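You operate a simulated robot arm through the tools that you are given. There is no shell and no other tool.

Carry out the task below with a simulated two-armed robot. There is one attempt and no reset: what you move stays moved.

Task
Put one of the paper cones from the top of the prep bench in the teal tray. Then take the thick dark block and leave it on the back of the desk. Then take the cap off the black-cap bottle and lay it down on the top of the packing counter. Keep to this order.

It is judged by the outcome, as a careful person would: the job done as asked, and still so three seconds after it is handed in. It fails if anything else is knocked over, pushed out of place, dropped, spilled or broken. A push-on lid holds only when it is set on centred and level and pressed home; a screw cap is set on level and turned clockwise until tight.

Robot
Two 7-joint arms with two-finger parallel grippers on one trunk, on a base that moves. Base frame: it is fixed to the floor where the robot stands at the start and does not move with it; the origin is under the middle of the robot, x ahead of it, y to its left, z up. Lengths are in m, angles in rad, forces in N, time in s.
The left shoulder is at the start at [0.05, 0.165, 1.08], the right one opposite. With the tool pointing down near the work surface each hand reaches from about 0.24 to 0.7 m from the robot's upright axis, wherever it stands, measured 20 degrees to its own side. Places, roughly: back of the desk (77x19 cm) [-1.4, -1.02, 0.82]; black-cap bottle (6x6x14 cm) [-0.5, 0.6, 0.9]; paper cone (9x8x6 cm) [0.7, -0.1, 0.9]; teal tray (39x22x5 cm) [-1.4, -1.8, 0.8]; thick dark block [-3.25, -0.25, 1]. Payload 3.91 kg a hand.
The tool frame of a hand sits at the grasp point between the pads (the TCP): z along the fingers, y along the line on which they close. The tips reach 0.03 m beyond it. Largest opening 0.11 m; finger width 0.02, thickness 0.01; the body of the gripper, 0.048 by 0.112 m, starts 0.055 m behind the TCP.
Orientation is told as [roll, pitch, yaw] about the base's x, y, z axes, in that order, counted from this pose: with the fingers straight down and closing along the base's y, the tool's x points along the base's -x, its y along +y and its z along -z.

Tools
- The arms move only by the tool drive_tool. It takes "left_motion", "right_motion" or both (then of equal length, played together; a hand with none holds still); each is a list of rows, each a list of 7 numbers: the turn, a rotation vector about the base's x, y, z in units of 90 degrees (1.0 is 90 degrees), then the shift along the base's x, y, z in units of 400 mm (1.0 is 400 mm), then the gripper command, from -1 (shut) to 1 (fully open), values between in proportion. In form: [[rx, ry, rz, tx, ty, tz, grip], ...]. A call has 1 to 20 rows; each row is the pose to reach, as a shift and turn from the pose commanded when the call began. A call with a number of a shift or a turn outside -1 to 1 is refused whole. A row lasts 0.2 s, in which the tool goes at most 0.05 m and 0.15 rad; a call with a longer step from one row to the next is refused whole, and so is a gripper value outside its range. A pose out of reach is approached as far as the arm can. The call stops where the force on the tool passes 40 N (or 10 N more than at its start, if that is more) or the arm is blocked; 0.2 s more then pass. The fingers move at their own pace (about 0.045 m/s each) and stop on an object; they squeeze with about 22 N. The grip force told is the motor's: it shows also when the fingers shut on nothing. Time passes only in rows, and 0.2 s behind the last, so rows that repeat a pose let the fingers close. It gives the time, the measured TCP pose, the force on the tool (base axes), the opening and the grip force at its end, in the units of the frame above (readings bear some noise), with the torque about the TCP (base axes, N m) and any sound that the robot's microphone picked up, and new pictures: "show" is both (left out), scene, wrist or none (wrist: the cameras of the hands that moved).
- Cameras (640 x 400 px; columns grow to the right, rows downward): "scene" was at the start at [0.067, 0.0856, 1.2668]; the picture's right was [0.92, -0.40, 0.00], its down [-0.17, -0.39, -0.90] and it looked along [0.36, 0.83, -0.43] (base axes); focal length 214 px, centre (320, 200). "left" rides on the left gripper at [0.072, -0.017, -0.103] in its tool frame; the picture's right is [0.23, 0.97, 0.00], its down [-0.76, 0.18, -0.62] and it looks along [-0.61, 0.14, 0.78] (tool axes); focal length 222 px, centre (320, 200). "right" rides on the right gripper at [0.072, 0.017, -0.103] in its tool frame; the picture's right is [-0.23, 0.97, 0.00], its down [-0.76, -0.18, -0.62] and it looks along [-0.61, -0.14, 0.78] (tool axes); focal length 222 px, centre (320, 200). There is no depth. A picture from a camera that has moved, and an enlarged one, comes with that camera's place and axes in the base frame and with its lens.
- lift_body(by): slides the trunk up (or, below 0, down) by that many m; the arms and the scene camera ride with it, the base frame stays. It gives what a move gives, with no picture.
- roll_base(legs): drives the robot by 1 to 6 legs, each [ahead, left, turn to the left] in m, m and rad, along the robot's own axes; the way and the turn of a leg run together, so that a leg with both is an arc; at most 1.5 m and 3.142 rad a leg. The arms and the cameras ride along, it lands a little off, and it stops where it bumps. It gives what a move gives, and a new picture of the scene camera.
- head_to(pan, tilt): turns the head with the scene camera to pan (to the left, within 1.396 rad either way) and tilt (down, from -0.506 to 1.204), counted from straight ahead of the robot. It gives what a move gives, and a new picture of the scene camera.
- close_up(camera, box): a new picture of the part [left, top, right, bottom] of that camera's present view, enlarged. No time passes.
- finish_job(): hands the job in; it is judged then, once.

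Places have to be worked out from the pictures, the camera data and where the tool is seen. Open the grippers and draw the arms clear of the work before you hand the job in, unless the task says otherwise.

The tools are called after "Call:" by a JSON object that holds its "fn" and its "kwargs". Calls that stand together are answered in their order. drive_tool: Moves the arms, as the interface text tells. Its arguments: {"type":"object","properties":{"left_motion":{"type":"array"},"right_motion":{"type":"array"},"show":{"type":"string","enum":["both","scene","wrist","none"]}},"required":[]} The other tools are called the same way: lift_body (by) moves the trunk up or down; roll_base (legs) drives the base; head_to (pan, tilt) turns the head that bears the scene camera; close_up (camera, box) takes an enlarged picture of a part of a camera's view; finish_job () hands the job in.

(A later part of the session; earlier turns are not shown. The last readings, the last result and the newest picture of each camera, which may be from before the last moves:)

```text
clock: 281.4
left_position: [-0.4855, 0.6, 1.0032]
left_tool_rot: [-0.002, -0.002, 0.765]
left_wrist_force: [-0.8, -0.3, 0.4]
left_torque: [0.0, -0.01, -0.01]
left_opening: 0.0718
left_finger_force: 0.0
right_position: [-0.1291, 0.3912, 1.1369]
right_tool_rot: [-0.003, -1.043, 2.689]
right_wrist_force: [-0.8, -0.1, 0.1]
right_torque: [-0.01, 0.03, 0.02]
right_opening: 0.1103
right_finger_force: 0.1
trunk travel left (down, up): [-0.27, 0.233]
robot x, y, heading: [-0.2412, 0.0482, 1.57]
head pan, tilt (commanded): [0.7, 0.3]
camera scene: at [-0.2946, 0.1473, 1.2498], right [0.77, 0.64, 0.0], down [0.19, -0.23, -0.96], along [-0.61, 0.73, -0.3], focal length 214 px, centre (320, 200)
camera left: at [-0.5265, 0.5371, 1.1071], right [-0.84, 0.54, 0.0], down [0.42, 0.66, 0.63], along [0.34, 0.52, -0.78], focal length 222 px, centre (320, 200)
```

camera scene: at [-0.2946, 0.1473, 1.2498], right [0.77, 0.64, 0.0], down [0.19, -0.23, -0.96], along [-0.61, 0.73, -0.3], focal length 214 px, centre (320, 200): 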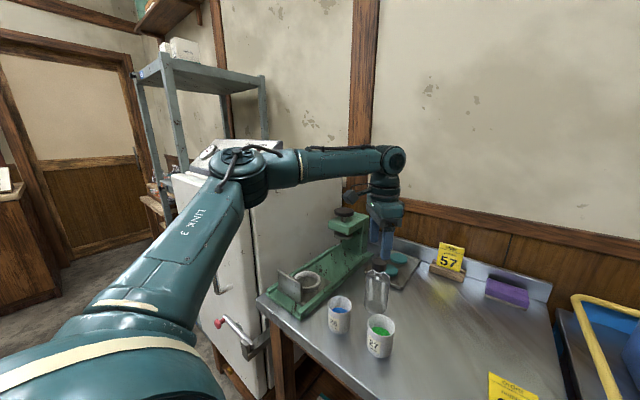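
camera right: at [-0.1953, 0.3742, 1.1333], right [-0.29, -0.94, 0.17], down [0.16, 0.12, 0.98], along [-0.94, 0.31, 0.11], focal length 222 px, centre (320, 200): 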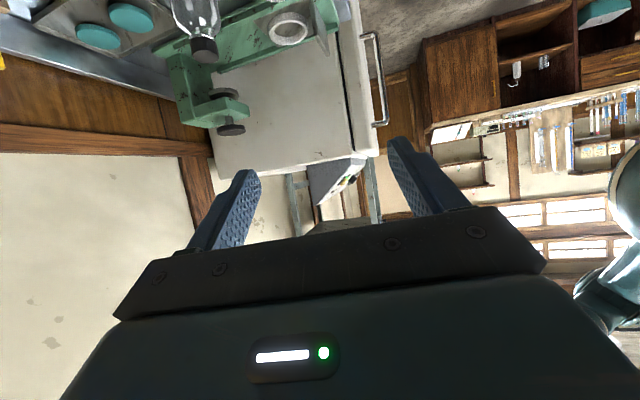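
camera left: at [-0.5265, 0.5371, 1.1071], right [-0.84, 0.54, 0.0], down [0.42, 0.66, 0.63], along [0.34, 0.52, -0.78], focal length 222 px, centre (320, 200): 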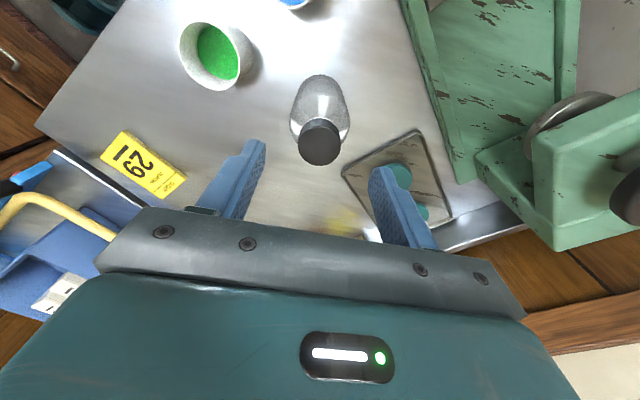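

In reach and well centred: cap at ≈(-0.487,0.597). I descend to TCP z≈0.949 so the finger ends grip the cap only.

Call:
{"fn": "drive_tool", "kwargs": {"left_motion": [[0, 0, 0, -0.004, -0.0075, -0.05, 0.3], [0, 0, 0, -0.004, -0.0075, -0.09, 0.3], [0, 0, 0, -0.004, -0.0075, -0.12, 0.3], [0, 0, 0, -0.004, -0.0075, -0.135, 0.3]]}}

Call:
{"fn": "close_up", "kwargs": {"camera": "scene", "box": [320, 170, 440, 330]}}

```text
clock: 282.4
left_position: [-0.4864, 0.5961, 0.9495]
left_tool_rot: [-0.002, -0.004, 0.767]
left_wrist_force: [-0.6, 1.6, -0.8]
left_torque: [-0.03, -0.02, -0.01]
left_opening: 0.0717
left_finger_force: 0.1
right_position: [-0.1285, 0.3919, 1.1371]
right_tool_rot: [-0.004, -1.043, 2.689]
right_wrist_force: [0.0, 0.2, 0.4]
right_torque: [-0.02, -0.02, 0.01]
right_opening: 0.1099
right_finger_force: 0.1
trunk travel left (down, up): [-0.27, 0.233]
robot x, y, heading: [-0.2352, 0.0426, 1.567]
head pan, tilt (commanded): [0.7, 0.3]
camera scene: at [-0.2946, 0.1473, 1.2498], right [0.77, 0.64, 0.0], down [0.19, -0.23, -0.96], along [-0.61, 0.73, -0.3], focal length 214 px, centre (320, 200)
camera left: at [-0.5277, 0.5336, 1.0527], right [-0.84, 0.54, 0.0], down [0.42, 0.66, 0.63], along [0.34, 0.52, -0.78], focal length 222 px, centre (320, 200)
```

scene: 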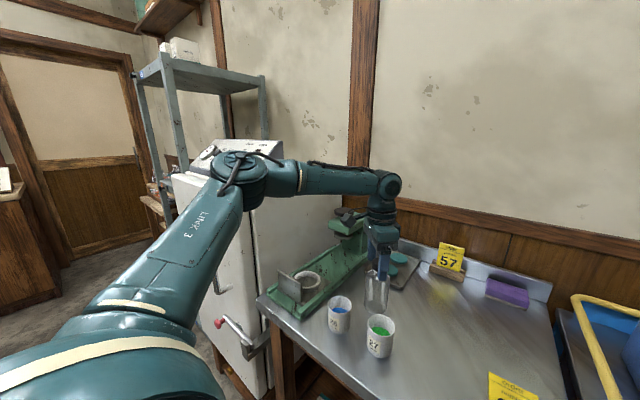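
left: 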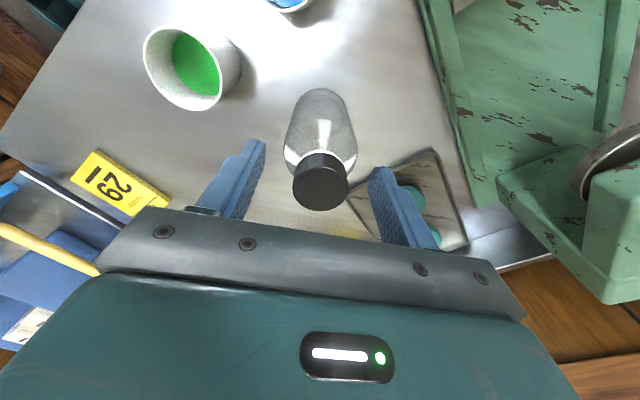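

```text
2.50 times, centred on (380, 250) of scene
camera zoom: at [-0.2946, 0.1473, 1.2498], right [0.77, 0.64, 0.0], down [0.19, -0.23, -0.96], along [-0.61, 0.73, -0.3], focal length 536 px, centre (170, 75)
```

zoom: 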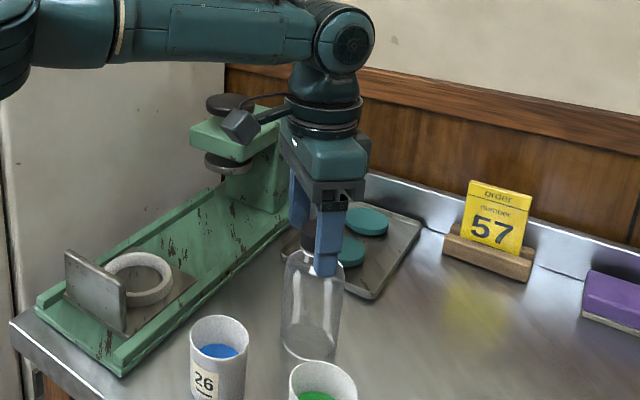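

Cap is centred between the fingers. I close on it.

Call:
{"fn": "drive_tool", "kwargs": {"left_motion": [[0, 0, 0, 0, 0, 0, 0.0], [0, 0, 0, 0, 0, 0, -0.4], [0, 0, 0, 0, 0, 0, -1], [0, 0, 0, 0, 0, 0, -1], [0, 0, 0, 0, 0, 0, -1]], "show": "wrist"}}

```text
clock: 283.6
left_position: [-0.4861, 0.5954, 0.9497]
left_tool_rot: [-0.004, -0.004, 0.767]
left_wrist_force: [0.0, 0.8, 0.7]
left_torque: [0.08, 0.0, -0.02]
left_opening: 0.0332
left_finger_force: 22.1
right_position: [-0.1267, 0.3911, 1.137]
right_tool_rot: [-0.003, -1.042, 2.692]
right_wrist_force: [0.0, 0.3, 0.3]
right_torque: [0.0, 0.0, 0.0]
right_opening: 0.11
right_finger_force: 0.1
trunk travel left (down, up): [-0.27, 0.233]
robot x, y, heading: [-0.235, 0.044, 1.564]
head pan, tilt (commanded): [0.7, 0.3]
camera left: at [-0.5278, 0.5337, 1.0529], right [-0.84, 0.54, 0.0], down [0.42, 0.66, 0.63], along [0.34, 0.52, -0.78], focal length 222 px, centre (320, 200)
```

left: 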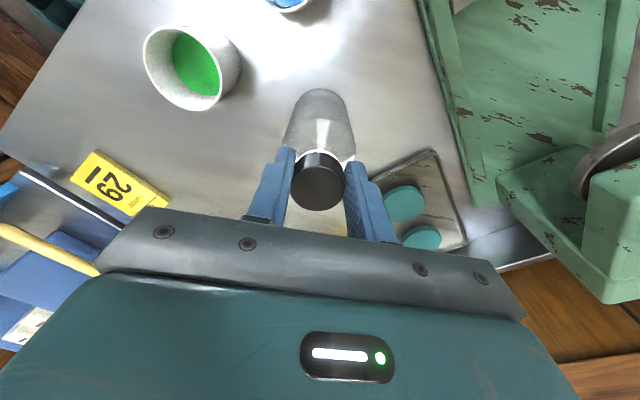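

Grip on the cap is firm (0.033). I try a small counter-clockwise twist (0.3 rad) to feel what resists.

Call:
{"fn": "drive_tool", "kwargs": {"left_motion": [[0, 0, 0.06, 0, 0, 0, -1], [0, 0, 0.12, 0, 0, 0, -1], [0, 0, 0.19, 0, 0, 0, -1]], "show": "wrist"}}

```text
clock: 284.4
left_position: [-0.4878, 0.5959, 0.9501]
left_tool_rot: [-0.002, -0.002, 1.067]
left_wrist_force: [0.7, -1.1, -0.5]
left_torque: [-0.05, 0.02, -0.03]
left_opening: 0.0329
left_finger_force: 21.5
right_position: [-0.1279, 0.3924, 1.1353]
right_tool_rot: [-0.002, -1.043, 2.69]
right_wrist_force: [-0.5, -0.2, 0.5]
right_torque: [-0.01, -0.01, -0.01]
right_opening: 0.1097
right_finger_force: 0.1
trunk travel left (down, up): [-0.27, 0.233]
robot x, y, heading: [-0.233, 0.0451, 1.563]
head pan, tilt (commanded): [0.7, 0.3]
camera left: at [-0.5078, 0.5248, 1.053], right [-0.96, 0.27, 0.0], down [0.21, 0.75, 0.62], along [0.17, 0.6, -0.78], focal length 222 px, centre (320, 200)
```

left: 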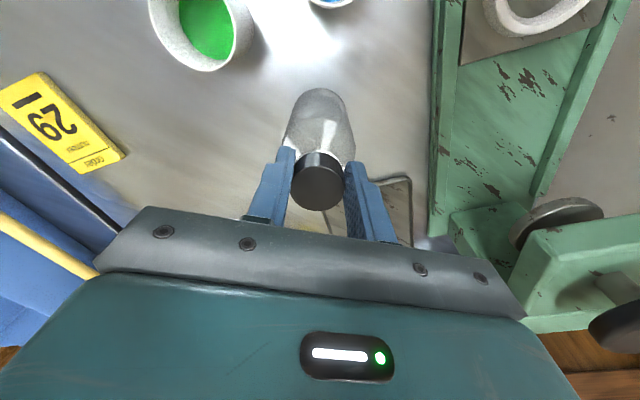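

Almost no torque (≈0.03 Nm), so either it turns freely or the bottle turns along. I press down lightly to pin the bottle and continue twisting counter-clockwise.

Call:
{"fn": "drive_tool", "kwargs": {"left_motion": [[0, 0, 0, 0, 0, -0.01, -1], [0, 0, 0, 0, 0, -0.015, -1]], "show": "none"}}

```text
clock: 285.0
left_position: [-0.4865, 0.5953, 0.9475]
left_tool_rot: [0.004, -0.01, 1.067]
left_wrist_force: [-5.1, 0.4, 23.2]
left_torque: [-0.12, 0.2, 0.04]
left_opening: 0.0331
left_finger_force: 22.0
right_position: [-0.1274, 0.3907, 1.1391]
right_tool_rot: [-0.007, -1.045, 2.694]
right_wrist_force: [-0.7, -0.6, 0.8]
right_torque: [0.01, 0.02, 0.01]
right_opening: 0.1097
right_finger_force: 0.2
trunk travel left (down, up): [-0.27, 0.233]
robot x, y, heading: [-0.2334, 0.0476, 1.569]
head pan, tilt (commanded): [0.7, 0.3]
```

Pressing with 23 N. Now twist on by 0.6 rad and read the torque.

Call:
{"fn": "drive_tool", "kwargs": {"left_motion": [[0, 0, 0.08, 0, 0, 0, -1], [0, 0, 0.16, 0, 0, 0, -1], [0, 0, 0.24, 0, 0, 0, -1], [0, 0, 0.32, 0, 0, 0, -1], [0, 0, 0.38, 0, 0, 0, -1]], "show": "wrist"}}

```text
clock: 286.2
left_position: [-0.4836, 0.5952, 0.9488]
left_tool_rot: [-0.003, -0.008, 1.662]
left_wrist_force: [3.5, 3.5, 27.9]
left_torque: [0.3, -0.14, -0.05]
left_opening: 0.0332
left_finger_force: 22.3
right_position: [-0.1255, 0.3906, 1.1367]
right_tool_rot: [-0.004, -1.046, 2.692]
right_wrist_force: [0.2, 0.3, 0.0]
right_torque: [0.0, 0.01, -0.02]
right_opening: 0.1099
right_finger_force: 0.1
trunk travel left (down, up): [-0.27, 0.233]
robot x, y, heading: [-0.2345, 0.0446, 1.568]
head pan, tilt (commanded): [0.7, 0.3]
camera left: at [-0.4613, 0.5237, 1.0505], right [-0.95, -0.31, -0.01], down [-0.25, 0.74, 0.63], along [-0.19, 0.6, -0.78], focal length 222 px, centre (320, 200)
```

left: 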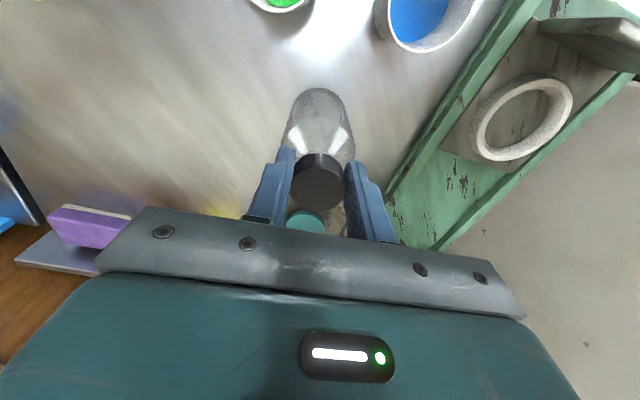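

The press force rose slightly (28 N) as I turned — a hint the cap climbs its thread. I ease the height a little and twist further.

Call:
{"fn": "drive_tool", "kwargs": {"left_motion": [[0, 0, 0.06, 0, 0, 0.004, -1], [0, 0, 0.12, 0, 0, 0.006, -1], [0, 0, 0.18, 0, 0, 0.006, -1], [0, 0, 0.24, 0, 0, 0.006, -1]], "show": "wrist"}}

```text
clock: 287.2
left_position: [-0.4859, 0.5948, 0.9487]
left_tool_rot: [-0.003, -0.007, 2.041]
left_wrist_force: [4.7, 4.1, 20.7]
left_torque: [0.47, -0.3, -0.04]
left_opening: 0.0333
left_finger_force: 22.5
right_position: [-0.1268, 0.3911, 1.1365]
right_tool_rot: [-0.005, -1.044, 2.692]
right_wrist_force: [0.5, 0.2, 0.0]
right_torque: [-0.01, -0.01, 0.01]
right_opening: 0.11
right_finger_force: 0.1
trunk travel left (down, up): [-0.27, 0.233]
robot x, y, heading: [-0.2345, 0.0451, 1.564]
head pan, tilt (commanded): [0.7, 0.3]
camera left: at [-0.4385, 0.5379, 1.0512], right [-0.77, -0.64, 0.0], down [-0.5, 0.6, 0.63], along [-0.4, 0.48, -0.78], focal length 222 px, centre (320, 200)
```

left: 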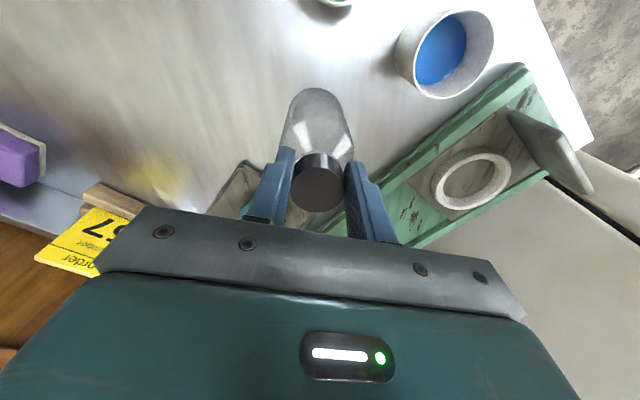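

Lateral moments are building, so I stop pressing: I return to zero load and lift slightly (≈6 mm) to see whether the cap separates or the bottle comes along.

Call:
{"fn": "drive_tool", "kwargs": {"left_motion": [[0, 0, 0, 0, 0, 0.01, -1], [0, 0, 0, 0, 0, 0.018, -1], [0, 0, 0, 0, 0, 0.025, -1]], "show": "wrist"}}

Call:
{"fn": "close_up", "kwargs": {"camera": "scene", "box": [330, 210, 430, 330]}}

```text
clock: 288.0
left_position: [-0.4888, 0.5947, 0.9553]
left_tool_rot: [0.002, -0.001, 2.04]
left_wrist_force: [-1.0, 0.4, -0.8]
left_torque: [0.02, 0.01, 0.02]
left_opening: 0.0333
left_finger_force: 22.0
right_position: [-0.1286, 0.3921, 1.1367]
right_tool_rot: [-0.004, -1.042, 2.688]
right_wrist_force: [0.7, -0.1, 0.6]
right_torque: [0.02, 0.03, 0.04]
right_opening: 0.1099
right_finger_force: 0.1
trunk travel left (down, up): [-0.27, 0.233]
robot x, y, heading: [-0.2356, 0.046, 1.567]
head pan, tilt (commanded): [0.7, 0.3]
camera left: at [-0.4402, 0.5385, 1.0586], right [-0.77, -0.64, 0.0], down [-0.5, 0.6, 0.62], along [-0.4, 0.48, -0.78], focal length 222 px, centre (320, 200)
```

left: 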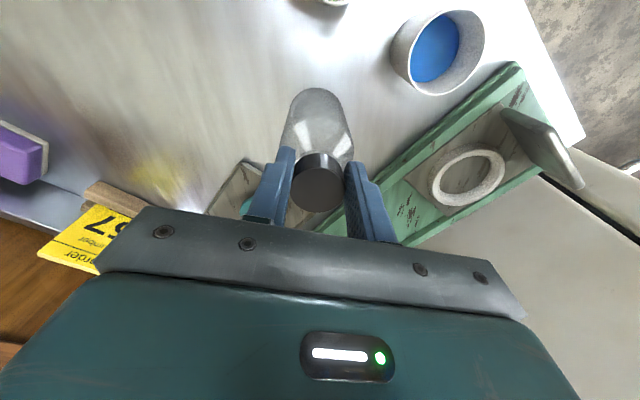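

```text
3.33 times, centred on (380, 270) of scene
camera zoom: at [-0.2947, 0.1473, 1.2496], right [0.77, 0.64, 0.0], down [0.19, -0.23, -0.96], along [-0.61, 0.73, -0.3], focal length 715 px, centre (120, -33)
```

zoom: 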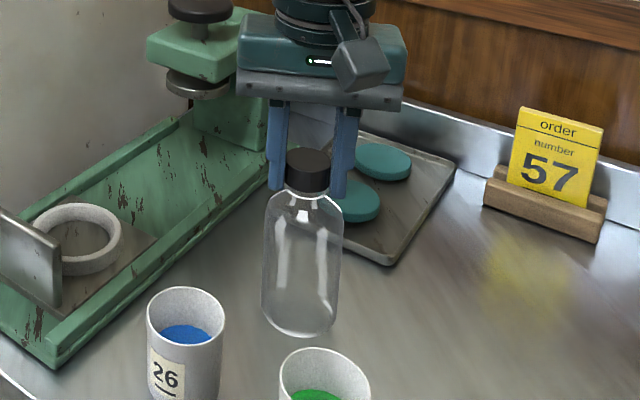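

The bottle came up with the cap, so it's a screw cap and both hands are needed. I lift the bottle by its cap straight up, clear of the cups.

Call:
{"fn": "drive_tool", "kwargs": {"left_motion": [[0, 0, 0, 0, 0, 0.04, -1], [0, 0, 0, 0, 0, 0.1, -1], [0, 0, 0, 0, 0, 0.18, -1], [0, 0, 0, 0, 0, 0.27, -1], [0, 0, 0, 0, 0, 0.36, -1], [0, 0, 0, 0, 0, 0.45, -1], [0, 0, 0, 0, -0.04, 0.54, -1], [0, 0, 0, 0, -0.08, 0.63, -1], [0, 0, 0, 0.02, -0.12, 0.7, -1]]}}

Call:
{"fn": "head_to", "kwargs": {"pan": 0.0, "tilt": 0.45}}

```text
clock: 290.0
left_position: [-0.4972, 0.5172, 1.198]
left_tool_rot: [-0.001, -0.004, 2.039]
left_wrist_force: [-1.0, -0.7, -1.4]
left_torque: [0.03, 0.01, -0.03]
left_opening: 0.033
left_finger_force: 21.3
left hand out of reach, approached as far as the arm can: row 5, 6, 7, 8, 9
right_position: [-0.1283, 0.3912, 1.1372]
right_tool_rot: [-0.005, -1.043, 2.69]
right_wrist_force: [0.0, -0.4, 0.9]
right_torque: [0.01, 0.0, 0.0]
right_opening: 0.1099
right_finger_force: 0.0
trunk travel left (down, up): [-0.27, 0.233]
robot x, y, heading: [-0.2342, 0.045, 1.566]
head pan, tilt (commanded): [0.7, 0.3]
camera scene: at [-0.2946, 0.147, 1.2498], right [0.77, 0.64, 0.0], down [0.19, -0.23, -0.96], along [-0.61, 0.73, -0.3], focal length 214 px, centre (320, 200)
camera left: at [-0.4501, 0.46, 1.3003], right [-0.77, -0.64, 0.0], down [-0.5, 0.6, 0.63], along [-0.4, 0.48, -0.78], focal length 222 px, centre (320, 200)
```

scene: 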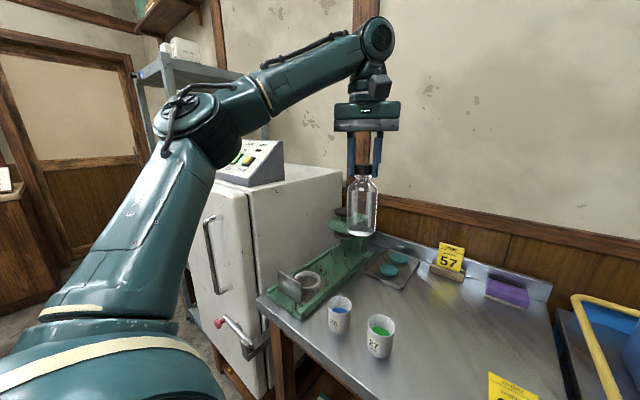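
left: 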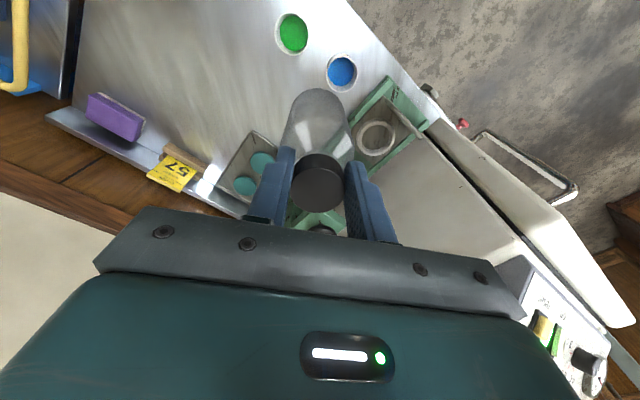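

```text
clock: 291.1
left_position: [-0.4981, 0.5185, 1.1973]
left_tool_rot: [-0.005, -0.003, 2.04]
left_wrist_force: [-0.8, -0.1, -0.7]
left_torque: [-0.01, -0.01, 0.03]
left_opening: 0.033
left_finger_force: 22.2
right_position: [-0.1292, 0.3931, 1.1369]
right_tool_rot: [-0.004, -1.042, 2.691]
right_wrist_force: [0.5, 0.3, 0.5]
right_torque: [-0.03, 0.01, -0.02]
right_opening: 0.1101
right_finger_force: 0.1
trunk travel left (down, up): [-0.27, 0.233]
robot x, y, heading: [-0.2328, 0.0435, 1.572]
head pan, tilt (commanded): [0.0, 0.45]
camera scene: at [-0.2346, 0.1677, 1.2358], right [1.0, 0.0, 0.0], down [0.0, -0.44, -0.9], along [0.0, 0.9, -0.44], focal length 214 px, centre (320, 200)
```

scene: 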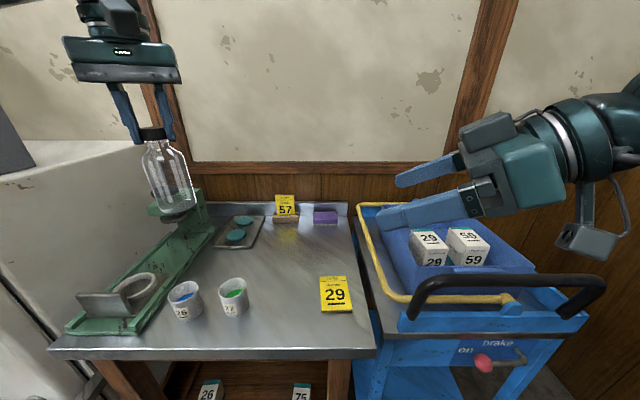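

The bottle hangs safely from the left hand. I rotate the left hand back clockwise in the air (bottle turns along) and move toward the middle.

Call:
{"fn": "drive_tool", "kwargs": {"left_motion": [[0, 0, -0.09, 0.03, -0.015, 0.01, -1], [0, 0, -0.18, 0.07, -0.03, 0.02, -1], [0, 0, -0.27, 0.11, -0.045, 0.03, -1], [0, 0, -0.36, 0.15, -0.06, 0.04, -1], [0, 0, -0.45, 0.19, -0.075, 0.05, -1], [0, 0, -0.54, 0.23, -0.09, 0.06, -1], [0, 0, -0.63, 0.27, -0.105, 0.06, -1], [0, 0, -0.72, 0.31, -0.12, 0.06, -1], [0, 0, -0.81, 0.345, -0.12, 0.06, -1]], "show": "scene"}}

```text
clock: 293.1
left_position: [-0.4006, 0.4406, 1.1937]
left_tool_rot: [-0.001, -0.004, 0.765]
left_wrist_force: [-1.5, 0.3, -2.2]
left_torque: [-0.02, 0.02, -0.02]
left_opening: 0.033
left_finger_force: 22.4
left hand out of reach, approached as far as the arm can: row 1, 2, 3, 4, 5, 6, 7, 8, 9
right_position: [-0.128, 0.3924, 1.1357]
right_tool_rot: [-0.003, -1.039, 2.69]
right_wrist_force: [0.2, -0.1, -0.9]
right_torque: [0.0, 0.0, 0.01]
right_opening: 0.1099
right_finger_force: 0.0
trunk travel left (down, up): [-0.27, 0.233]
robot x, y, heading: [-0.2377, 0.0412, 1.569]
head pan, tilt (commanded): [0.0, 0.45]
camera scene: at [-0.2345, 0.1676, 1.2358], right [1.0, 0.0, 0.0], down [0.0, -0.44, -0.9], along [0.0, 0.9, -0.44], focal length 214 px, centre (320, 200)
```

scene: 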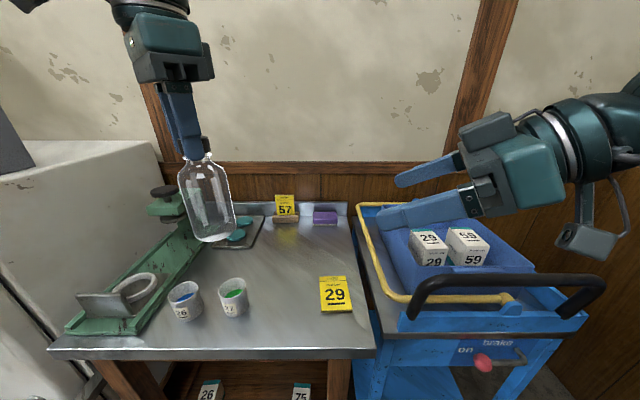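

Left now at (-0.401,0.441,1.194). I bring the right gripper leftward toward the meeting place.

Call:
{"fn": "drive_tool", "kwargs": {"right_motion": [[0, 0, 0, -0.08, 0.02, -0.02, 1], [0, 0, 0, -0.16, 0.04, -0.04, 1], [0, 0, 0, -0.24, 0.06, -0.06, 1], [0, 0, 0, -0.3, 0.07, -0.07, 1]], "show": "both"}}

```text
clock: 294.1
left_position: [-0.4015, 0.4412, 1.1948]
left_tool_rot: [-0.001, -0.005, 0.765]
left_wrist_force: [-0.1, -0.1, -1.0]
left_torque: [0.01, 0.02, 0.0]
left_opening: 0.0335
left_finger_force: 22.2
right_position: [-0.2481, 0.4204, 1.1086]
right_tool_rot: [-0.003, -1.043, 2.689]
right_wrist_force: [0.2, 0.7, 0.3]
right_torque: [0.0, 0.02, 0.0]
right_opening: 0.1099
right_finger_force: 0.0
trunk travel left (down, up): [-0.27, 0.233]
robot x, y, heading: [-0.24, 0.0433, 1.572]
head pan, tilt (commanded): [0.0, 0.45]
camera scene: at [-0.2347, 0.1678, 1.2358], right [1.0, 0.0, 0.0], down [0.0, -0.44, -0.9], along [0.0, 0.9, -0.44], focal length 214 px, centre (320, 200)
camera right: at [-0.1429, 0.3504, 1.0976], right [-0.53, -0.82, 0.19], down [0.22, 0.09, 0.97], along [-0.82, 0.56, 0.13], focal length 222 px, centre (320, 200)
```

scene: 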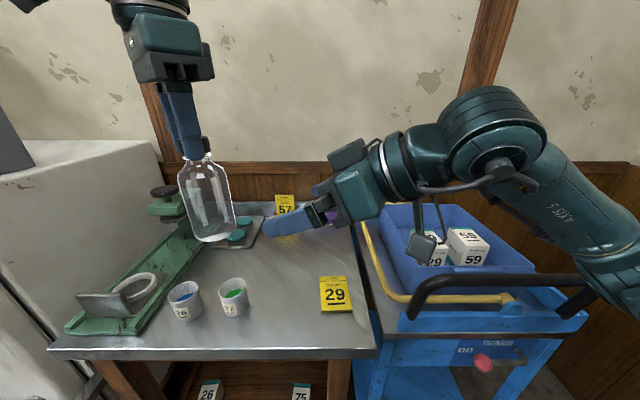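
right: 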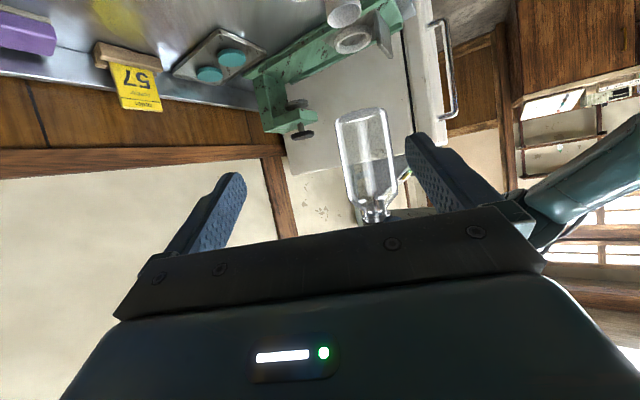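

The right gripper faces the bottle nicely, but the right elbow hangs close above the cart handle. I raise the trunk 6 cm; both hands go up together.

Call:
{"fn": "lift_body", "kwargs": {"by": 0.06}}

Call:
{"fn": "head_to", "kwargs": {"pan": -0.5, "tilt": 0.5}}

```text
clock: 295.1
left_position: [-0.402, 0.4404, 1.2539]
left_tool_rot: [-0.002, -0.003, 0.767]
left_wrist_force: [1.0, 0.1, -1.6]
left_torque: [0.01, 0.02, -0.03]
left_opening: 0.033
left_finger_force: 22.0
right_position: [-0.2474, 0.4204, 1.1695]
right_tool_rot: [-0.004, -1.043, 2.69]
right_wrist_force: [0.2, 0.2, 1.2]
right_torque: [-0.01, 0.02, 0.0]
right_opening: 0.1099
right_finger_force: 0.0
trunk travel left (down, up): [-0.33, 0.173]
robot x, y, heading: [-0.2348, 0.0447, 1.572]
head pan, tilt (commanded): [0.0, 0.45]
```

```text
clock: 296.0
left_position: [-0.4021, 0.4411, 1.2536]
left_tool_rot: [-0.001, -0.003, 0.766]
left_wrist_force: [-0.2, -0.6, -0.4]
left_torque: [-0.06, 0.06, 0.02]
left_opening: 0.0333
left_finger_force: 21.7
right_position: [-0.2464, 0.4207, 1.1686]
right_tool_rot: [-0.005, -1.043, 2.69]
right_wrist_force: [0.9, 0.4, -0.5]
right_torque: [0.0, -0.03, -0.01]
right_opening: 0.1101
right_finger_force: 0.1
trunk travel left (down, up): [-0.33, 0.173]
robot x, y, heading: [-0.2367, 0.0452, 1.569]
head pan, tilt (commanded): [-0.499, 0.499]
camera scene: at [-0.191, 0.1556, 1.2914], right [0.88, -0.48, 0.0], down [-0.23, -0.42, -0.88], along [0.42, 0.77, -0.48], focal length 214 px, centre (320, 200)
```

scene: 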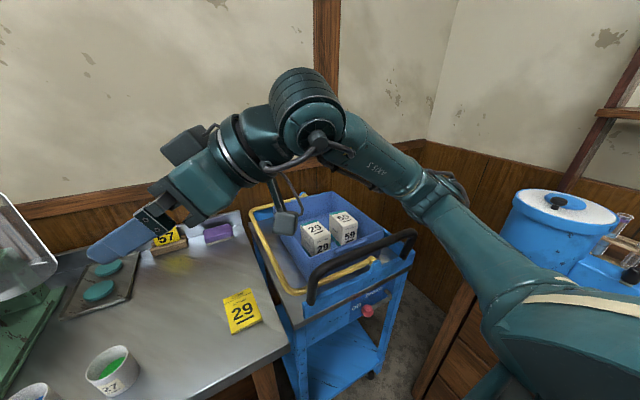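

The elbow is clear now. I align the right gripper laterally with the bottle axis first (bottle at (-0.402,0.441)).

Call:
{"fn": "drive_tool", "kwargs": {"right_motion": [[0, 0, 0, -0.027, -0.056, -0.006, 1], [0, 0, 0, -0.054, -0.1115, -0.012, 1], [0, 0, 0, -0.054, -0.1115, -0.012, 1]], "show": "wrist"}}

```text
clock: 296.8
left_position: [-0.4025, 0.44, 1.254]
left_tool_rot: [-0.001, -0.005, 0.765]
left_wrist_force: [0.4, 0.2, -1.5]
left_torque: [0.0, 0.05, -0.01]
left_opening: 0.033
left_finger_force: 22.0
right_position: [-0.2699, 0.3765, 1.1634]
right_tool_rot: [-0.003, -1.042, 2.69]
right_wrist_force: [0.1, -1.1, -0.5]
right_torque: [-0.01, -0.02, 0.02]
right_opening: 0.1098
right_finger_force: 0.0
trunk travel left (down, up): [-0.33, 0.173]
robot x, y, heading: [-0.2366, 0.0415, 1.566]
head pan, tilt (commanded): [-0.499, 0.499]
camera right: at [-0.164, 0.3057, 1.1528], right [-0.53, -0.83, 0.19], down [0.22, 0.09, 0.97], along [-0.82, 0.56, 0.13], focal length 222 px, centre (320, 200)
```

right: 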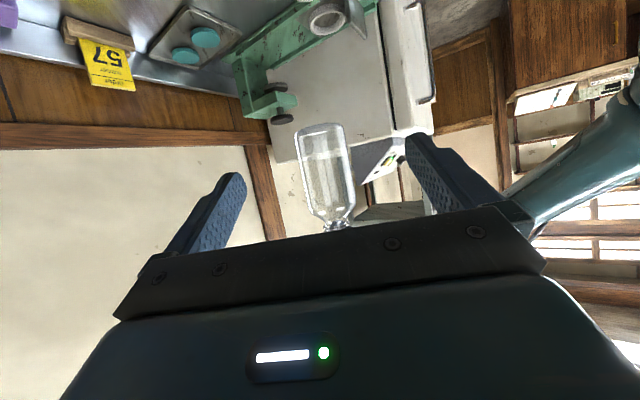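

Bottle is laterally centred. I advance the right gripper along its pointing direction until the bottle sits between the pads.

Call:
{"fn": "drive_tool", "kwargs": {"right_motion": [[0, 0, 0, -0.083, 0.04, 0, 1], [0, 0, 0, -0.166, 0.08, 0, 1], [0, 0, 0, -0.249, 0.12, 0, 1], [0, 0, 0, -0.32, 0.155, 0, 1]], "show": "both"}}

```text
clock: 297.8
left_position: [-0.4017, 0.4409, 1.2543]
left_tool_rot: [-0.001, -0.004, 0.767]
left_wrist_force: [0.2, -0.4, -2.3]
left_torque: [-0.02, 0.03, -0.02]
left_opening: 0.0329
left_finger_force: 22.2
right_position: [-0.397, 0.4379, 1.1628]
right_tool_rot: [-0.006, -1.041, 2.69]
right_wrist_force: [-0.2, 0.0, -0.4]
right_torque: [0.02, 0.02, 0.02]
right_opening: 0.1101
right_finger_force: 0.0
trunk travel left (down, up): [-0.33, 0.173]
robot x, y, heading: [-0.2385, 0.0493, 1.568]
head pan, tilt (commanded): [-0.499, 0.499]
camera scene: at [-0.1914, 0.1556, 1.2914], right [0.88, -0.48, 0.0], down [-0.23, -0.42, -0.88], along [0.42, 0.77, -0.48], focal length 214 px, centre (320, 200)
camera right: at [-0.2917, 0.3679, 1.1526], right [-0.53, -0.83, 0.19], down [0.22, 0.09, 0.97], along [-0.82, 0.56, 0.13], focal length 222 px, centre (320, 200)
```

scene: 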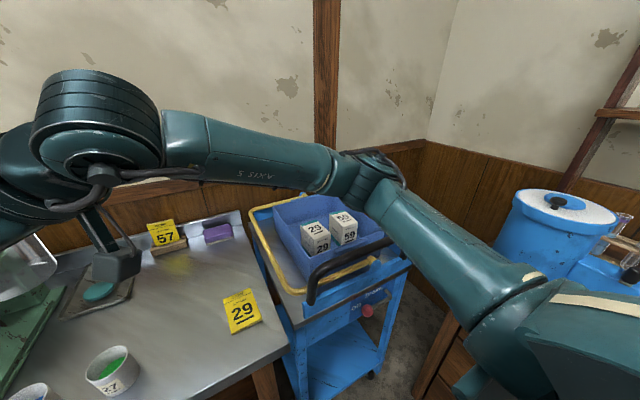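
right: 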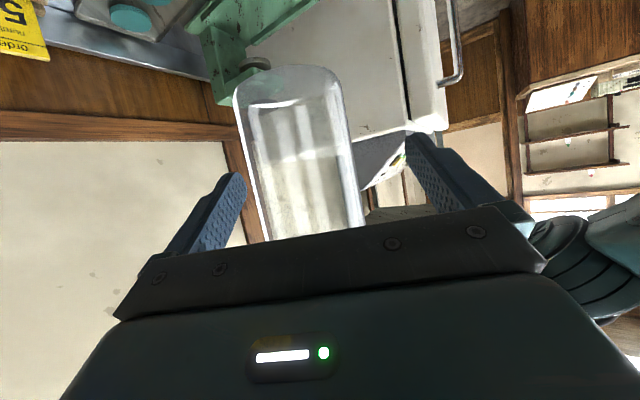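

The bottle stands between the right fingers. I close the right gripper on its body.

Call:
{"fn": "drive_tool", "kwargs": {"right_motion": [[0, 0, 0, 0, 0, 0, 0.5], [0, 0, 0, 0, 0, 0, 0.2], [0, 0, 0, 0, 0, 0, -0.2], [0, 0, 0, 0, 0, 0, -1], [0, 0, 0, 0, 0, 0, -1]], "show": "wrist"}}

```text
clock: 299.0
left_position: [-0.4012, 0.4395, 1.2545]
left_tool_rot: [-0.004, -0.002, 0.764]
left_wrist_force: [-5.7, -17.4, 1.7]
left_torque: [-0.75, 0.28, -0.05]
left_opening: 0.0332
left_finger_force: 22.1
right_position: [-0.3955, 0.4408, 1.1629]
right_tool_rot: [0.001, -1.041, 2.681]
right_wrist_force: [7.7, 18.5, 0.0]
right_torque: [-0.83, 0.28, -0.06]
right_opening: 0.0605
right_finger_force: 21.7
trunk travel left (down, up): [-0.33, 0.173]
robot x, y, heading: [-0.2362, 0.0455, 1.571]
head pan, tilt (commanded): [-0.499, 0.499]
camera right: at [-0.2903, 0.3692, 1.1524], right [-0.54, -0.82, 0.2], down [0.22, 0.09, 0.97], along [-0.82, 0.56, 0.13], focal length 222 px, centre (320, 200)
```

right: 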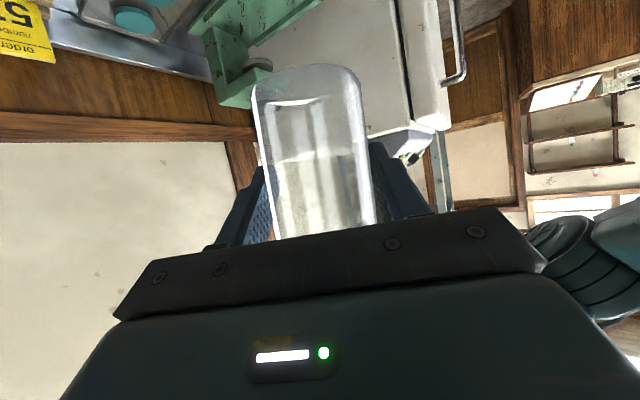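

Gripped at 0.0605, but there's ~18 N side load between the hands. I relieve it with a ~3 mm shift of the left hand.

Call:
{"fn": "drive_tool", "kwargs": {"left_motion": [[0, 0, 0, -0.002, -0.006, 0, -1], [0, 0, 0, -0.003, -0.009, 0, -1]], "show": "none"}}

```text
clock: 299.6
left_position: [-0.4035, 0.4369, 1.254]
left_tool_rot: [-0.001, -0.006, 0.767]
left_wrist_force: [-5.8, -12.4, 1.0]
left_torque: [-0.39, 0.16, -0.1]
left_opening: 0.0329
left_finger_force: 22.3
right_position: [-0.3969, 0.4379, 1.1626]
right_tool_rot: [-0.001, -1.042, 2.692]
right_wrist_force: [4.2, 11.4, -0.5]
right_torque: [-0.66, 0.31, -0.08]
right_opening: 0.06
right_finger_force: 22.1
trunk travel left (down, up): [-0.33, 0.173]
robot x, y, heading: [-0.2382, 0.0435, 1.569]
head pan, tilt (commanded): [-0.499, 0.499]
```

Call:
{"fn": "drive_tool", "kwargs": {"left_motion": [[0, 0, 0, -0.004, -0.009, 0, -1], [0, 0, 0, -0.007, -0.016, 0, -1], [0, 0, 0, -0.007, -0.016, 0, -1]], "show": "both"}}

```text
clock: 300.4
left_position: [-0.4048, 0.431, 1.2548]
left_tool_rot: [0.0, -0.01, 0.766]
left_wrist_force: [5.8, 10.8, 3.2]
left_torque: [0.67, -0.36, -0.03]
left_opening: 0.0332
left_finger_force: 22.0
right_position: [-0.3972, 0.4363, 1.1628]
right_tool_rot: [-0.004, -1.043, 2.697]
right_wrist_force: [-5.4, -10.7, -2.0]
right_torque: [0.29, -0.1, 0.06]
right_opening: 0.0597
right_finger_force: 22.1
trunk travel left (down, up): [-0.33, 0.173]
robot x, y, heading: [-0.2374, 0.0452, 1.565]
head pan, tilt (commanded): [-0.499, 0.499]
camera scene: at [-0.1909, 0.1556, 1.2913], right [0.88, -0.48, 0.0], down [-0.23, -0.42, -0.88], along [0.42, 0.77, -0.48], focal length 214 px, centre (320, 200)
camera left: at [-0.4468, 0.369, 1.3568], right [-0.84, 0.54, 0.0], down [0.42, 0.65, 0.63], along [0.34, 0.53, -0.78], focal length 222 px, centre (320, 200)
```

scene: 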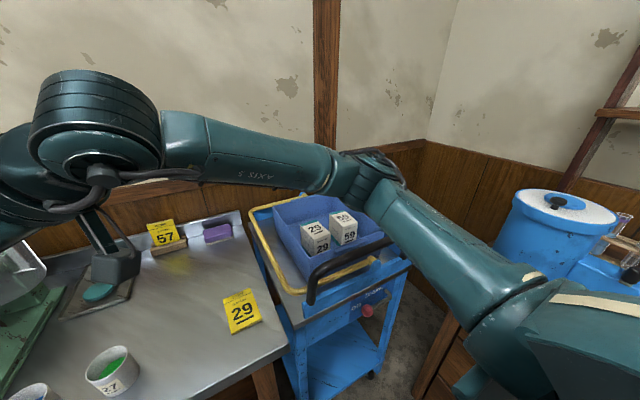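
left: 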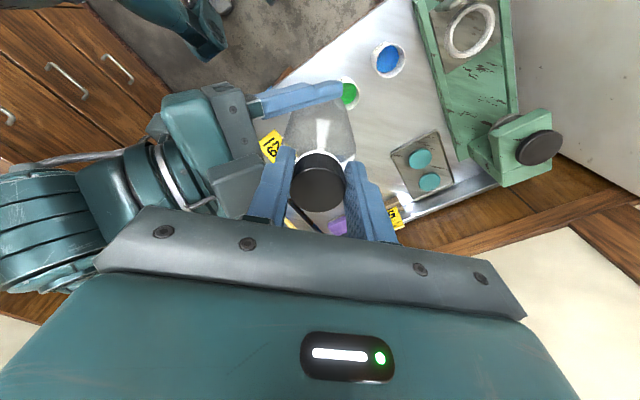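

Slightly overshot; I go back halfway to balance.

Call:
{"fn": "drive_tool", "kwargs": {"left_motion": [[0, 0, 0, 0.0035, 0.0075, 0, -1], [0, 0, 0, 0.0035, 0.0075, 0, -1]], "show": "none"}}

```text
clock: 301.0
left_position: [-0.4033, 0.4339, 1.2549]
left_tool_rot: [-0.001, -0.004, 0.766]
left_wrist_force: [3.6, 7.2, 3.5]
left_torque: [0.35, -0.2, 0.02]
left_opening: 0.0331
left_finger_force: 21.9
right_position: [-0.3967, 0.4377, 1.1644]
right_tool_rot: [-0.003, -1.04, 2.692]
right_wrist_force: [-4.2, -7.9, -2.9]
right_torque: [0.43, -0.18, 0.04]
right_opening: 0.0591
right_finger_force: 22.2
trunk travel left (down, up): [-0.33, 0.173]
robot x, y, heading: [-0.236, 0.0462, 1.569]
head pan, tilt (commanded): [-0.499, 0.499]
```

Good enough (7 N). Now twist the cap counter-clockwise: 0.45 rad first, reading torque.

Call:
{"fn": "drive_tool", "kwargs": {"left_motion": [[0, 0, 0.07, 0, 0, 0, -1], [0, 0, 0.14, 0, 0, 0, -1], [0, 0, 0.21, 0, 0, 0, -1], [0, 0, 0.29, 0, 0, 0, -1]], "show": "wrist"}}

```text
clock: 302.0
left_position: [-0.403, 0.4329, 1.2536]
left_tool_rot: [-0.001, -0.002, 1.221]
left_wrist_force: [12.7, -2.5, 4.4]
left_torque: [-0.26, -0.63, -0.09]
left_opening: 0.0331
left_finger_force: 22.0
right_position: [-0.3948, 0.439, 1.1632]
right_tool_rot: [-0.003, -1.042, 2.688]
right_wrist_force: [-11.1, 2.3, -2.9]
right_torque: [0.07, -0.47, 0.04]
right_opening: 0.0591
right_finger_force: 22.0
trunk travel left (down, up): [-0.33, 0.173]
robot x, y, heading: [-0.2344, 0.0448, 1.562]
head pan, tilt (commanded): [-0.499, 0.499]
camera left: at [-0.4134, 0.3599, 1.3571], right [-0.99, 0.12, 0.0], down [0.09, 0.77, 0.63], along [0.08, 0.62, -0.78], focal length 222 px, centre (320, 200)
```

left: 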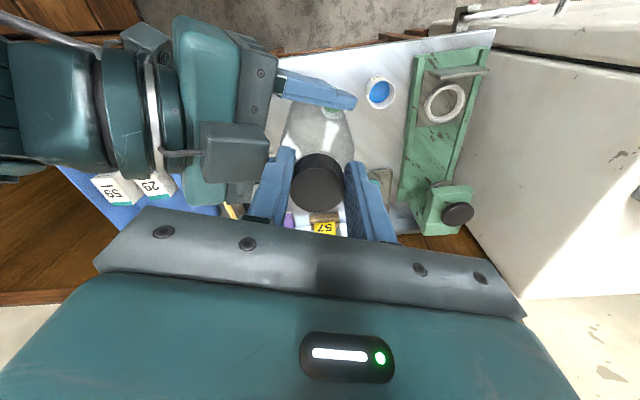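

Torque stays small (~0.09 Nm). I keep turning, another 0.75 rad.

Call:
{"fn": "drive_tool", "kwargs": {"left_motion": [[0, 0, 0.08, 0, 0, 0.001, -1], [0, 0, 0.16, 0, 0, 0.002, -1], [0, 0, 0.24, 0, 0, 0.003, -1], [0, 0, 0.32, 0, 0, 0.004, -1], [0, 0, 0.4, 0, 0, 0.005, -1], [0, 0, 0.48, 0, 0, 0.006, -1]], "show": "wrist"}}

```text
clock: 303.4
left_position: [-0.404, 0.4332, 1.256]
left_tool_rot: [-0.001, -0.003, 1.978]
left_wrist_force: [6.5, 3.1, -1.5]
left_torque: [-0.17, -0.38, -0.02]
left_opening: 0.0331
left_finger_force: 21.8
right_position: [-0.397, 0.4371, 1.163]
right_tool_rot: [-0.004, -1.043, 2.692]
right_wrist_force: [-6.4, -4.0, 0.5]
right_torque: [0.48, -0.15, 0.09]
right_opening: 0.0589
right_finger_force: 22.1
trunk travel left (down, up): [-0.33, 0.173]
robot x, y, heading: [-0.239, 0.0461, 1.566]
head pan, tilt (commanded): [-0.499, 0.499]
camera left: at [-0.3605, 0.3744, 1.3591], right [-0.8, -0.59, 0.0], down [-0.47, 0.63, 0.63], along [-0.37, 0.5, -0.78], focal length 222 px, centre (320, 200)
```

left: 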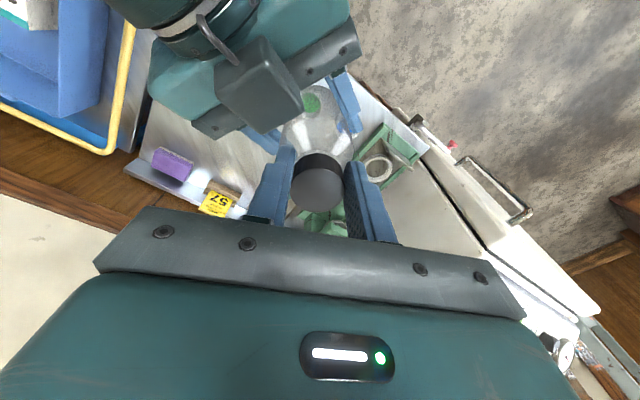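

Going well; total 1.2 rad with the bottle held. I continue another 0.75 rad.

Call:
{"fn": "drive_tool", "kwargs": {"left_motion": [[0, 0, 0.08, 0, 0, 0.001, -1], [0, 0, 0.16, 0, 0, 0.002, -1], [0, 0, 0.24, 0, 0, 0.003, -1], [0, 0, 0.32, 0, 0, 0.004, -1], [0, 0, 0.4, 0, 0, 0.005, -1], [0, 0, 0.48, 0, 0, 0.006, -1]], "show": "wrist"}}

```text
clock: 304.8
left_position: [-0.4045, 0.4352, 1.2586]
left_tool_rot: [-0.005, -0.003, 2.734]
left_wrist_force: [9.7, 13.2, -5.2]
left_torque: [0.47, -0.74, -0.13]
left_opening: 0.0332
left_finger_force: 22.8
right_position: [-0.3969, 0.4369, 1.1627]
right_tool_rot: [-0.003, -1.045, 2.694]
right_wrist_force: [-9.6, -12.6, 3.8]
right_torque: [0.73, -0.1, 0.19]
right_opening: 0.0599
right_finger_force: 21.8
trunk travel left (down, up): [-0.33, 0.173]
robot x, y, heading: [-0.2364, 0.0451, 1.567]
head pan, tilt (commanded): [-0.499, 0.499]
camera left: at [-0.3314, 0.4214, 1.3616], right [-0.18, -0.98, 0.0], down [-0.77, 0.14, 0.62], along [-0.61, 0.12, -0.78], focal length 222 px, centre (320, 200)
```

left: 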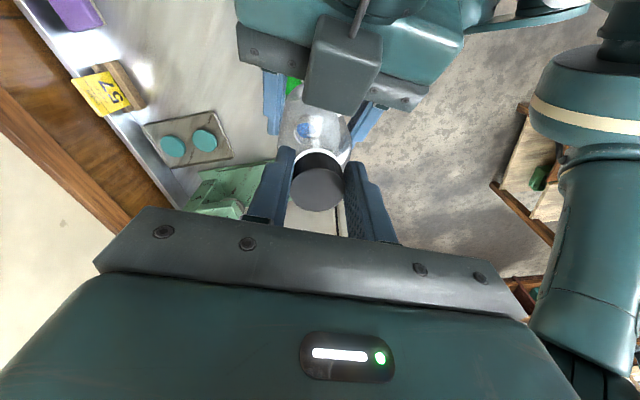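

Twist so far ≈2 rad; I'm now pulling up ~5 N, so I keep the height constant, relieve the side load, and continue.

Call:
{"fn": "drive_tool", "kwargs": {"left_motion": [[0, 0, 0.07, 0.003, 0.004, -0.001, -1], [0, 0, 0.14, 0.004, 0.006, -0.001, -1], [0, 0, 0.21, 0.004, 0.006, 0.0, -1], [0, 0, 0.28, 0.004, 0.006, 0.001, -1]], "show": "wrist"}}

```text
clock: 305.8
left_position: [-0.4043, 0.4364, 1.2597]
left_tool_rot: [-0.002, -0.001, -3.11]
left_wrist_force: [5.5, 15.6, -2.7]
left_torque: [0.57, -0.53, -0.18]
left_opening: 0.0336
left_finger_force: 21.5
right_position: [-0.3953, 0.4364, 1.1634]
right_tool_rot: [-0.005, -1.042, 2.694]
right_wrist_force: [-4.5, -15.6, 1.8]
right_torque: [0.91, 0.1, 0.24]
right_opening: 0.06
right_finger_force: 22.0
trunk travel left (down, up): [-0.33, 0.173]
robot x, y, heading: [-0.2362, 0.0467, 1.572]
head pan, tilt (commanded): [-0.499, 0.499]
camera left: at [-0.3317, 0.4557, 1.3619], right [0.26, -0.97, 0.0], down [-0.75, -0.2, 0.62], along [-0.6, -0.16, -0.78], focal length 222 px, centre (320, 200)
```

left: 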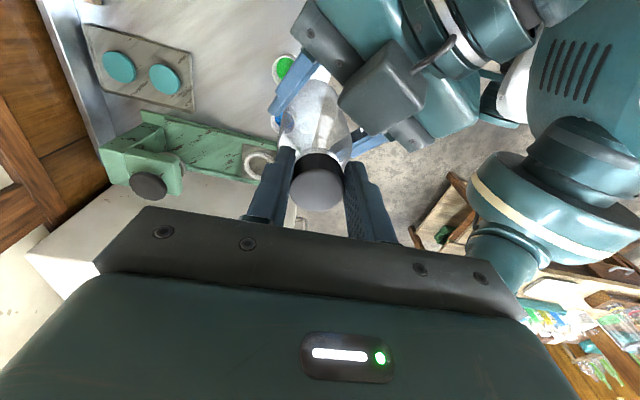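

Cap has risen nearly 5 mm relative to the bottle — it is unscrewing. I continue another 0.45 rad.

Call:
{"fn": "drive_tool", "kwargs": {"left_motion": [[0, 0, 0.07, 0.001, 0.005, 0.001, -1], [0, 0, 0.14, 0.002, 0.008, 0.002, -1], [0, 0, 0.21, 0.002, 0.008, 0.003, -1], [0, 0, 0.28, 0.002, 0.008, 0.004, -1]], "show": "wrist"}}

```text
clock: 306.8
left_position: [-0.4087, 0.4401, 1.2623]
left_tool_rot: [0.001, -0.002, -2.674]
left_wrist_force: [13.2, 8.4, -6.5]
left_torque: [0.49, -0.64, -0.02]
left_opening: 0.0335
left_finger_force: 22.3
left hand out of reach, approached as far as the arm can: row 2, 3, 4
right_position: [-0.3968, 0.4377, 1.1656]
right_tool_rot: [-0.003, -1.044, 2.689]
right_wrist_force: [-12.7, -9.2, 5.4]
right_torque: [0.34, -0.56, 0.13]
right_opening: 0.0616
right_finger_force: 22.0
trunk travel left (down, up): [-0.33, 0.173]
robot x, y, heading: [-0.2359, 0.0453, 1.569]
head pan, tilt (commanded): [-0.499, 0.499]
camera left: at [-0.3515, 0.4876, 1.3647], right [0.64, -0.77, 0.0], down [-0.6, -0.5, 0.62], along [-0.48, -0.4, -0.78], focal length 222 px, centre (320, 200)
```

left: 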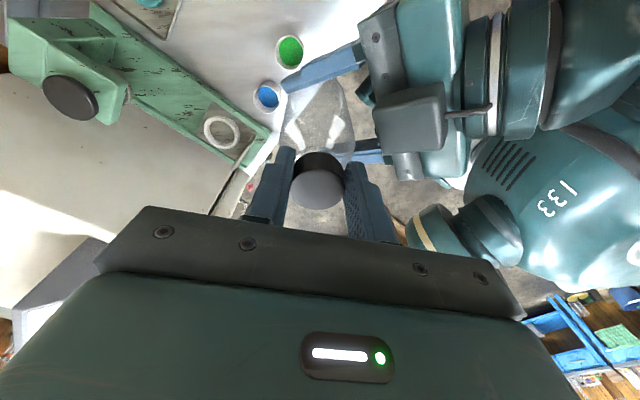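

The left wrist reached its limit (total ≈2.8 rad, cap up ~7 mm). The right hand holds the bottle, so I open the left fingers slightly and will rotate back for a new bite.

Call:
{"fn": "drive_tool", "kwargs": {"left_motion": [[0, 0, 0, 0, 0, 0, -0.3], [0, 0, 0, 0, 0, 0, 0.0], [0, 0, 0, 0, 0, 0, 0.1]], "show": "wrist"}}

```text
clock: 307.6
left_position: [-0.4094, 0.4393, 1.2625]
left_tool_rot: [0.0, -0.002, -2.673]
left_wrist_force: [0.0, 0.4, 0.7]
left_torque: [-0.01, -0.02, 0.04]
left_opening: 0.0602
left_finger_force: 0.0
right_position: [-0.3947, 0.4391, 1.1621]
right_tool_rot: [-0.002, -1.043, 2.687]
right_wrist_force: [-0.6, 0.1, -1.2]
right_torque: [0.0, 0.0, -0.02]
right_opening: 0.0589
right_finger_force: 21.7
trunk travel left (down, up): [-0.33, 0.173]
robot x, y, heading: [-0.2381, 0.0445, 1.567]
head pan, tilt (commanded): [-0.499, 0.499]
camera left: at [-0.3525, 0.4877, 1.3651], right [0.64, -0.77, 0.0], down [-0.6, -0.5, 0.63], along [-0.48, -0.4, -0.78], focal length 222 px, centre (320, 200)
```

left: 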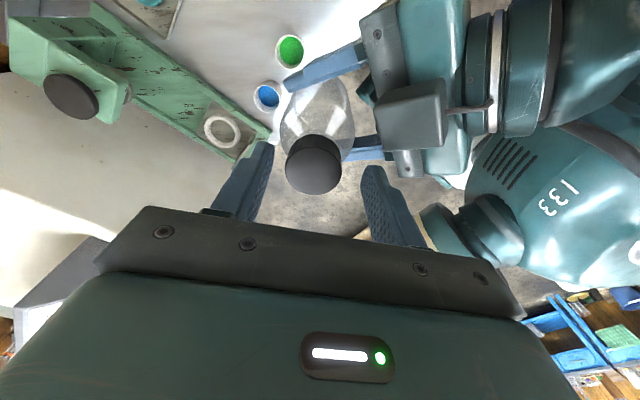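

Call:
{"fn": "close_up", "kwargs": {"camera": "left", "box": [240, 60, 400, 220]}}

Call:
{"fn": "head_to", "kwargs": {"pan": 0.4, "tilt": 0.2}}

```text
2.50 times, centred on (320, 140) of left
camera zoom: at [-0.3525, 0.4877, 1.3651], right [0.64, -0.77, 0.0], down [-0.6, -0.5, 0.63], along [-0.48, -0.4, -0.78], focal length 555 px, centre (320, 350)
```

zoom: 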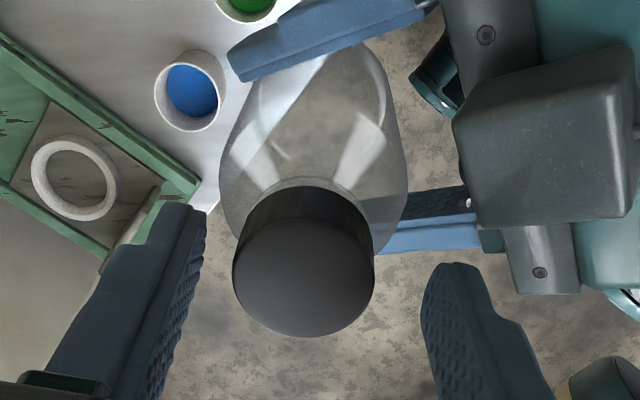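

```text
clock: 308.8
left_position: [-0.4093, 0.4393, 1.2622]
left_tool_rot: [0.0, -0.005, -2.673]
left_wrist_force: [0.3, -0.3, 0.6]
left_torque: [-0.01, 0.02, 0.01]
left_opening: 0.0606
left_finger_force: 0.1
right_position: [-0.3968, 0.4377, 1.1642]
right_tool_rot: [-0.005, -1.042, 2.689]
right_wrist_force: [-0.1, 0.3, -1.8]
right_torque: [0.01, -0.04, 0.01]
right_opening: 0.0588
right_finger_force: 21.8
trunk travel left (down, up): [-0.33, 0.173]
robot x, y, heading: [-0.2347, 0.0425, 1.562]
head pan, tilt (commanded): [0.4, 0.201]
camera scene: at [-0.2707, 0.1618, 1.319], right [0.92, 0.39, 0.0], down [0.08, -0.18, -0.98], along [-0.38, 0.9, -0.2], focal length 214 px, centre (320, 200)
```

scene: 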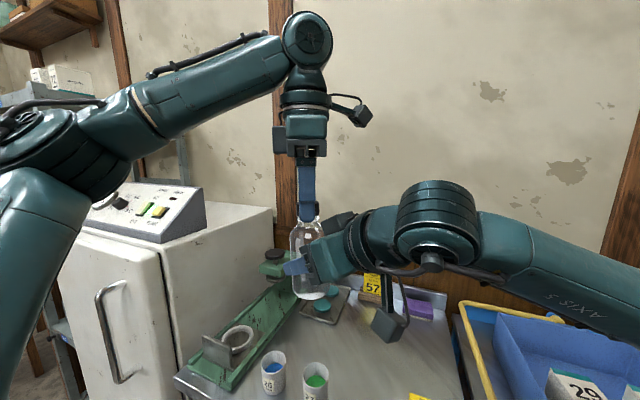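

Call:
{"fn": "close_up", "kwargs": {"camera": "scene", "box": [260, 150, 360, 310]}}

```text
2.50 times, centred on (310, 230) of scene
camera zoom: at [-0.2707, 0.1618, 1.319], right [0.92, 0.39, 0.0], down [0.08, -0.18, -0.98], along [-0.38, 0.9, -0.2], focal length 536 px, centre (345, 125)
```

zoom: 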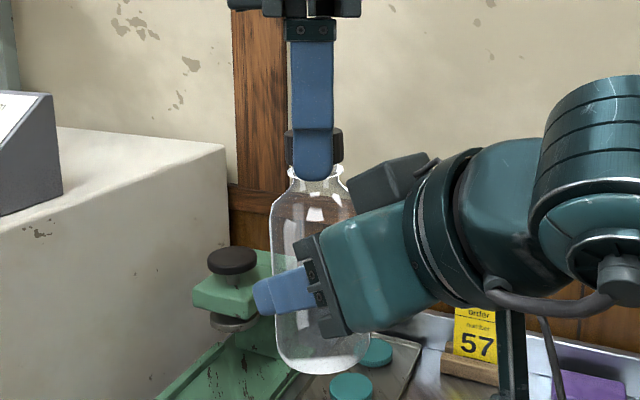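

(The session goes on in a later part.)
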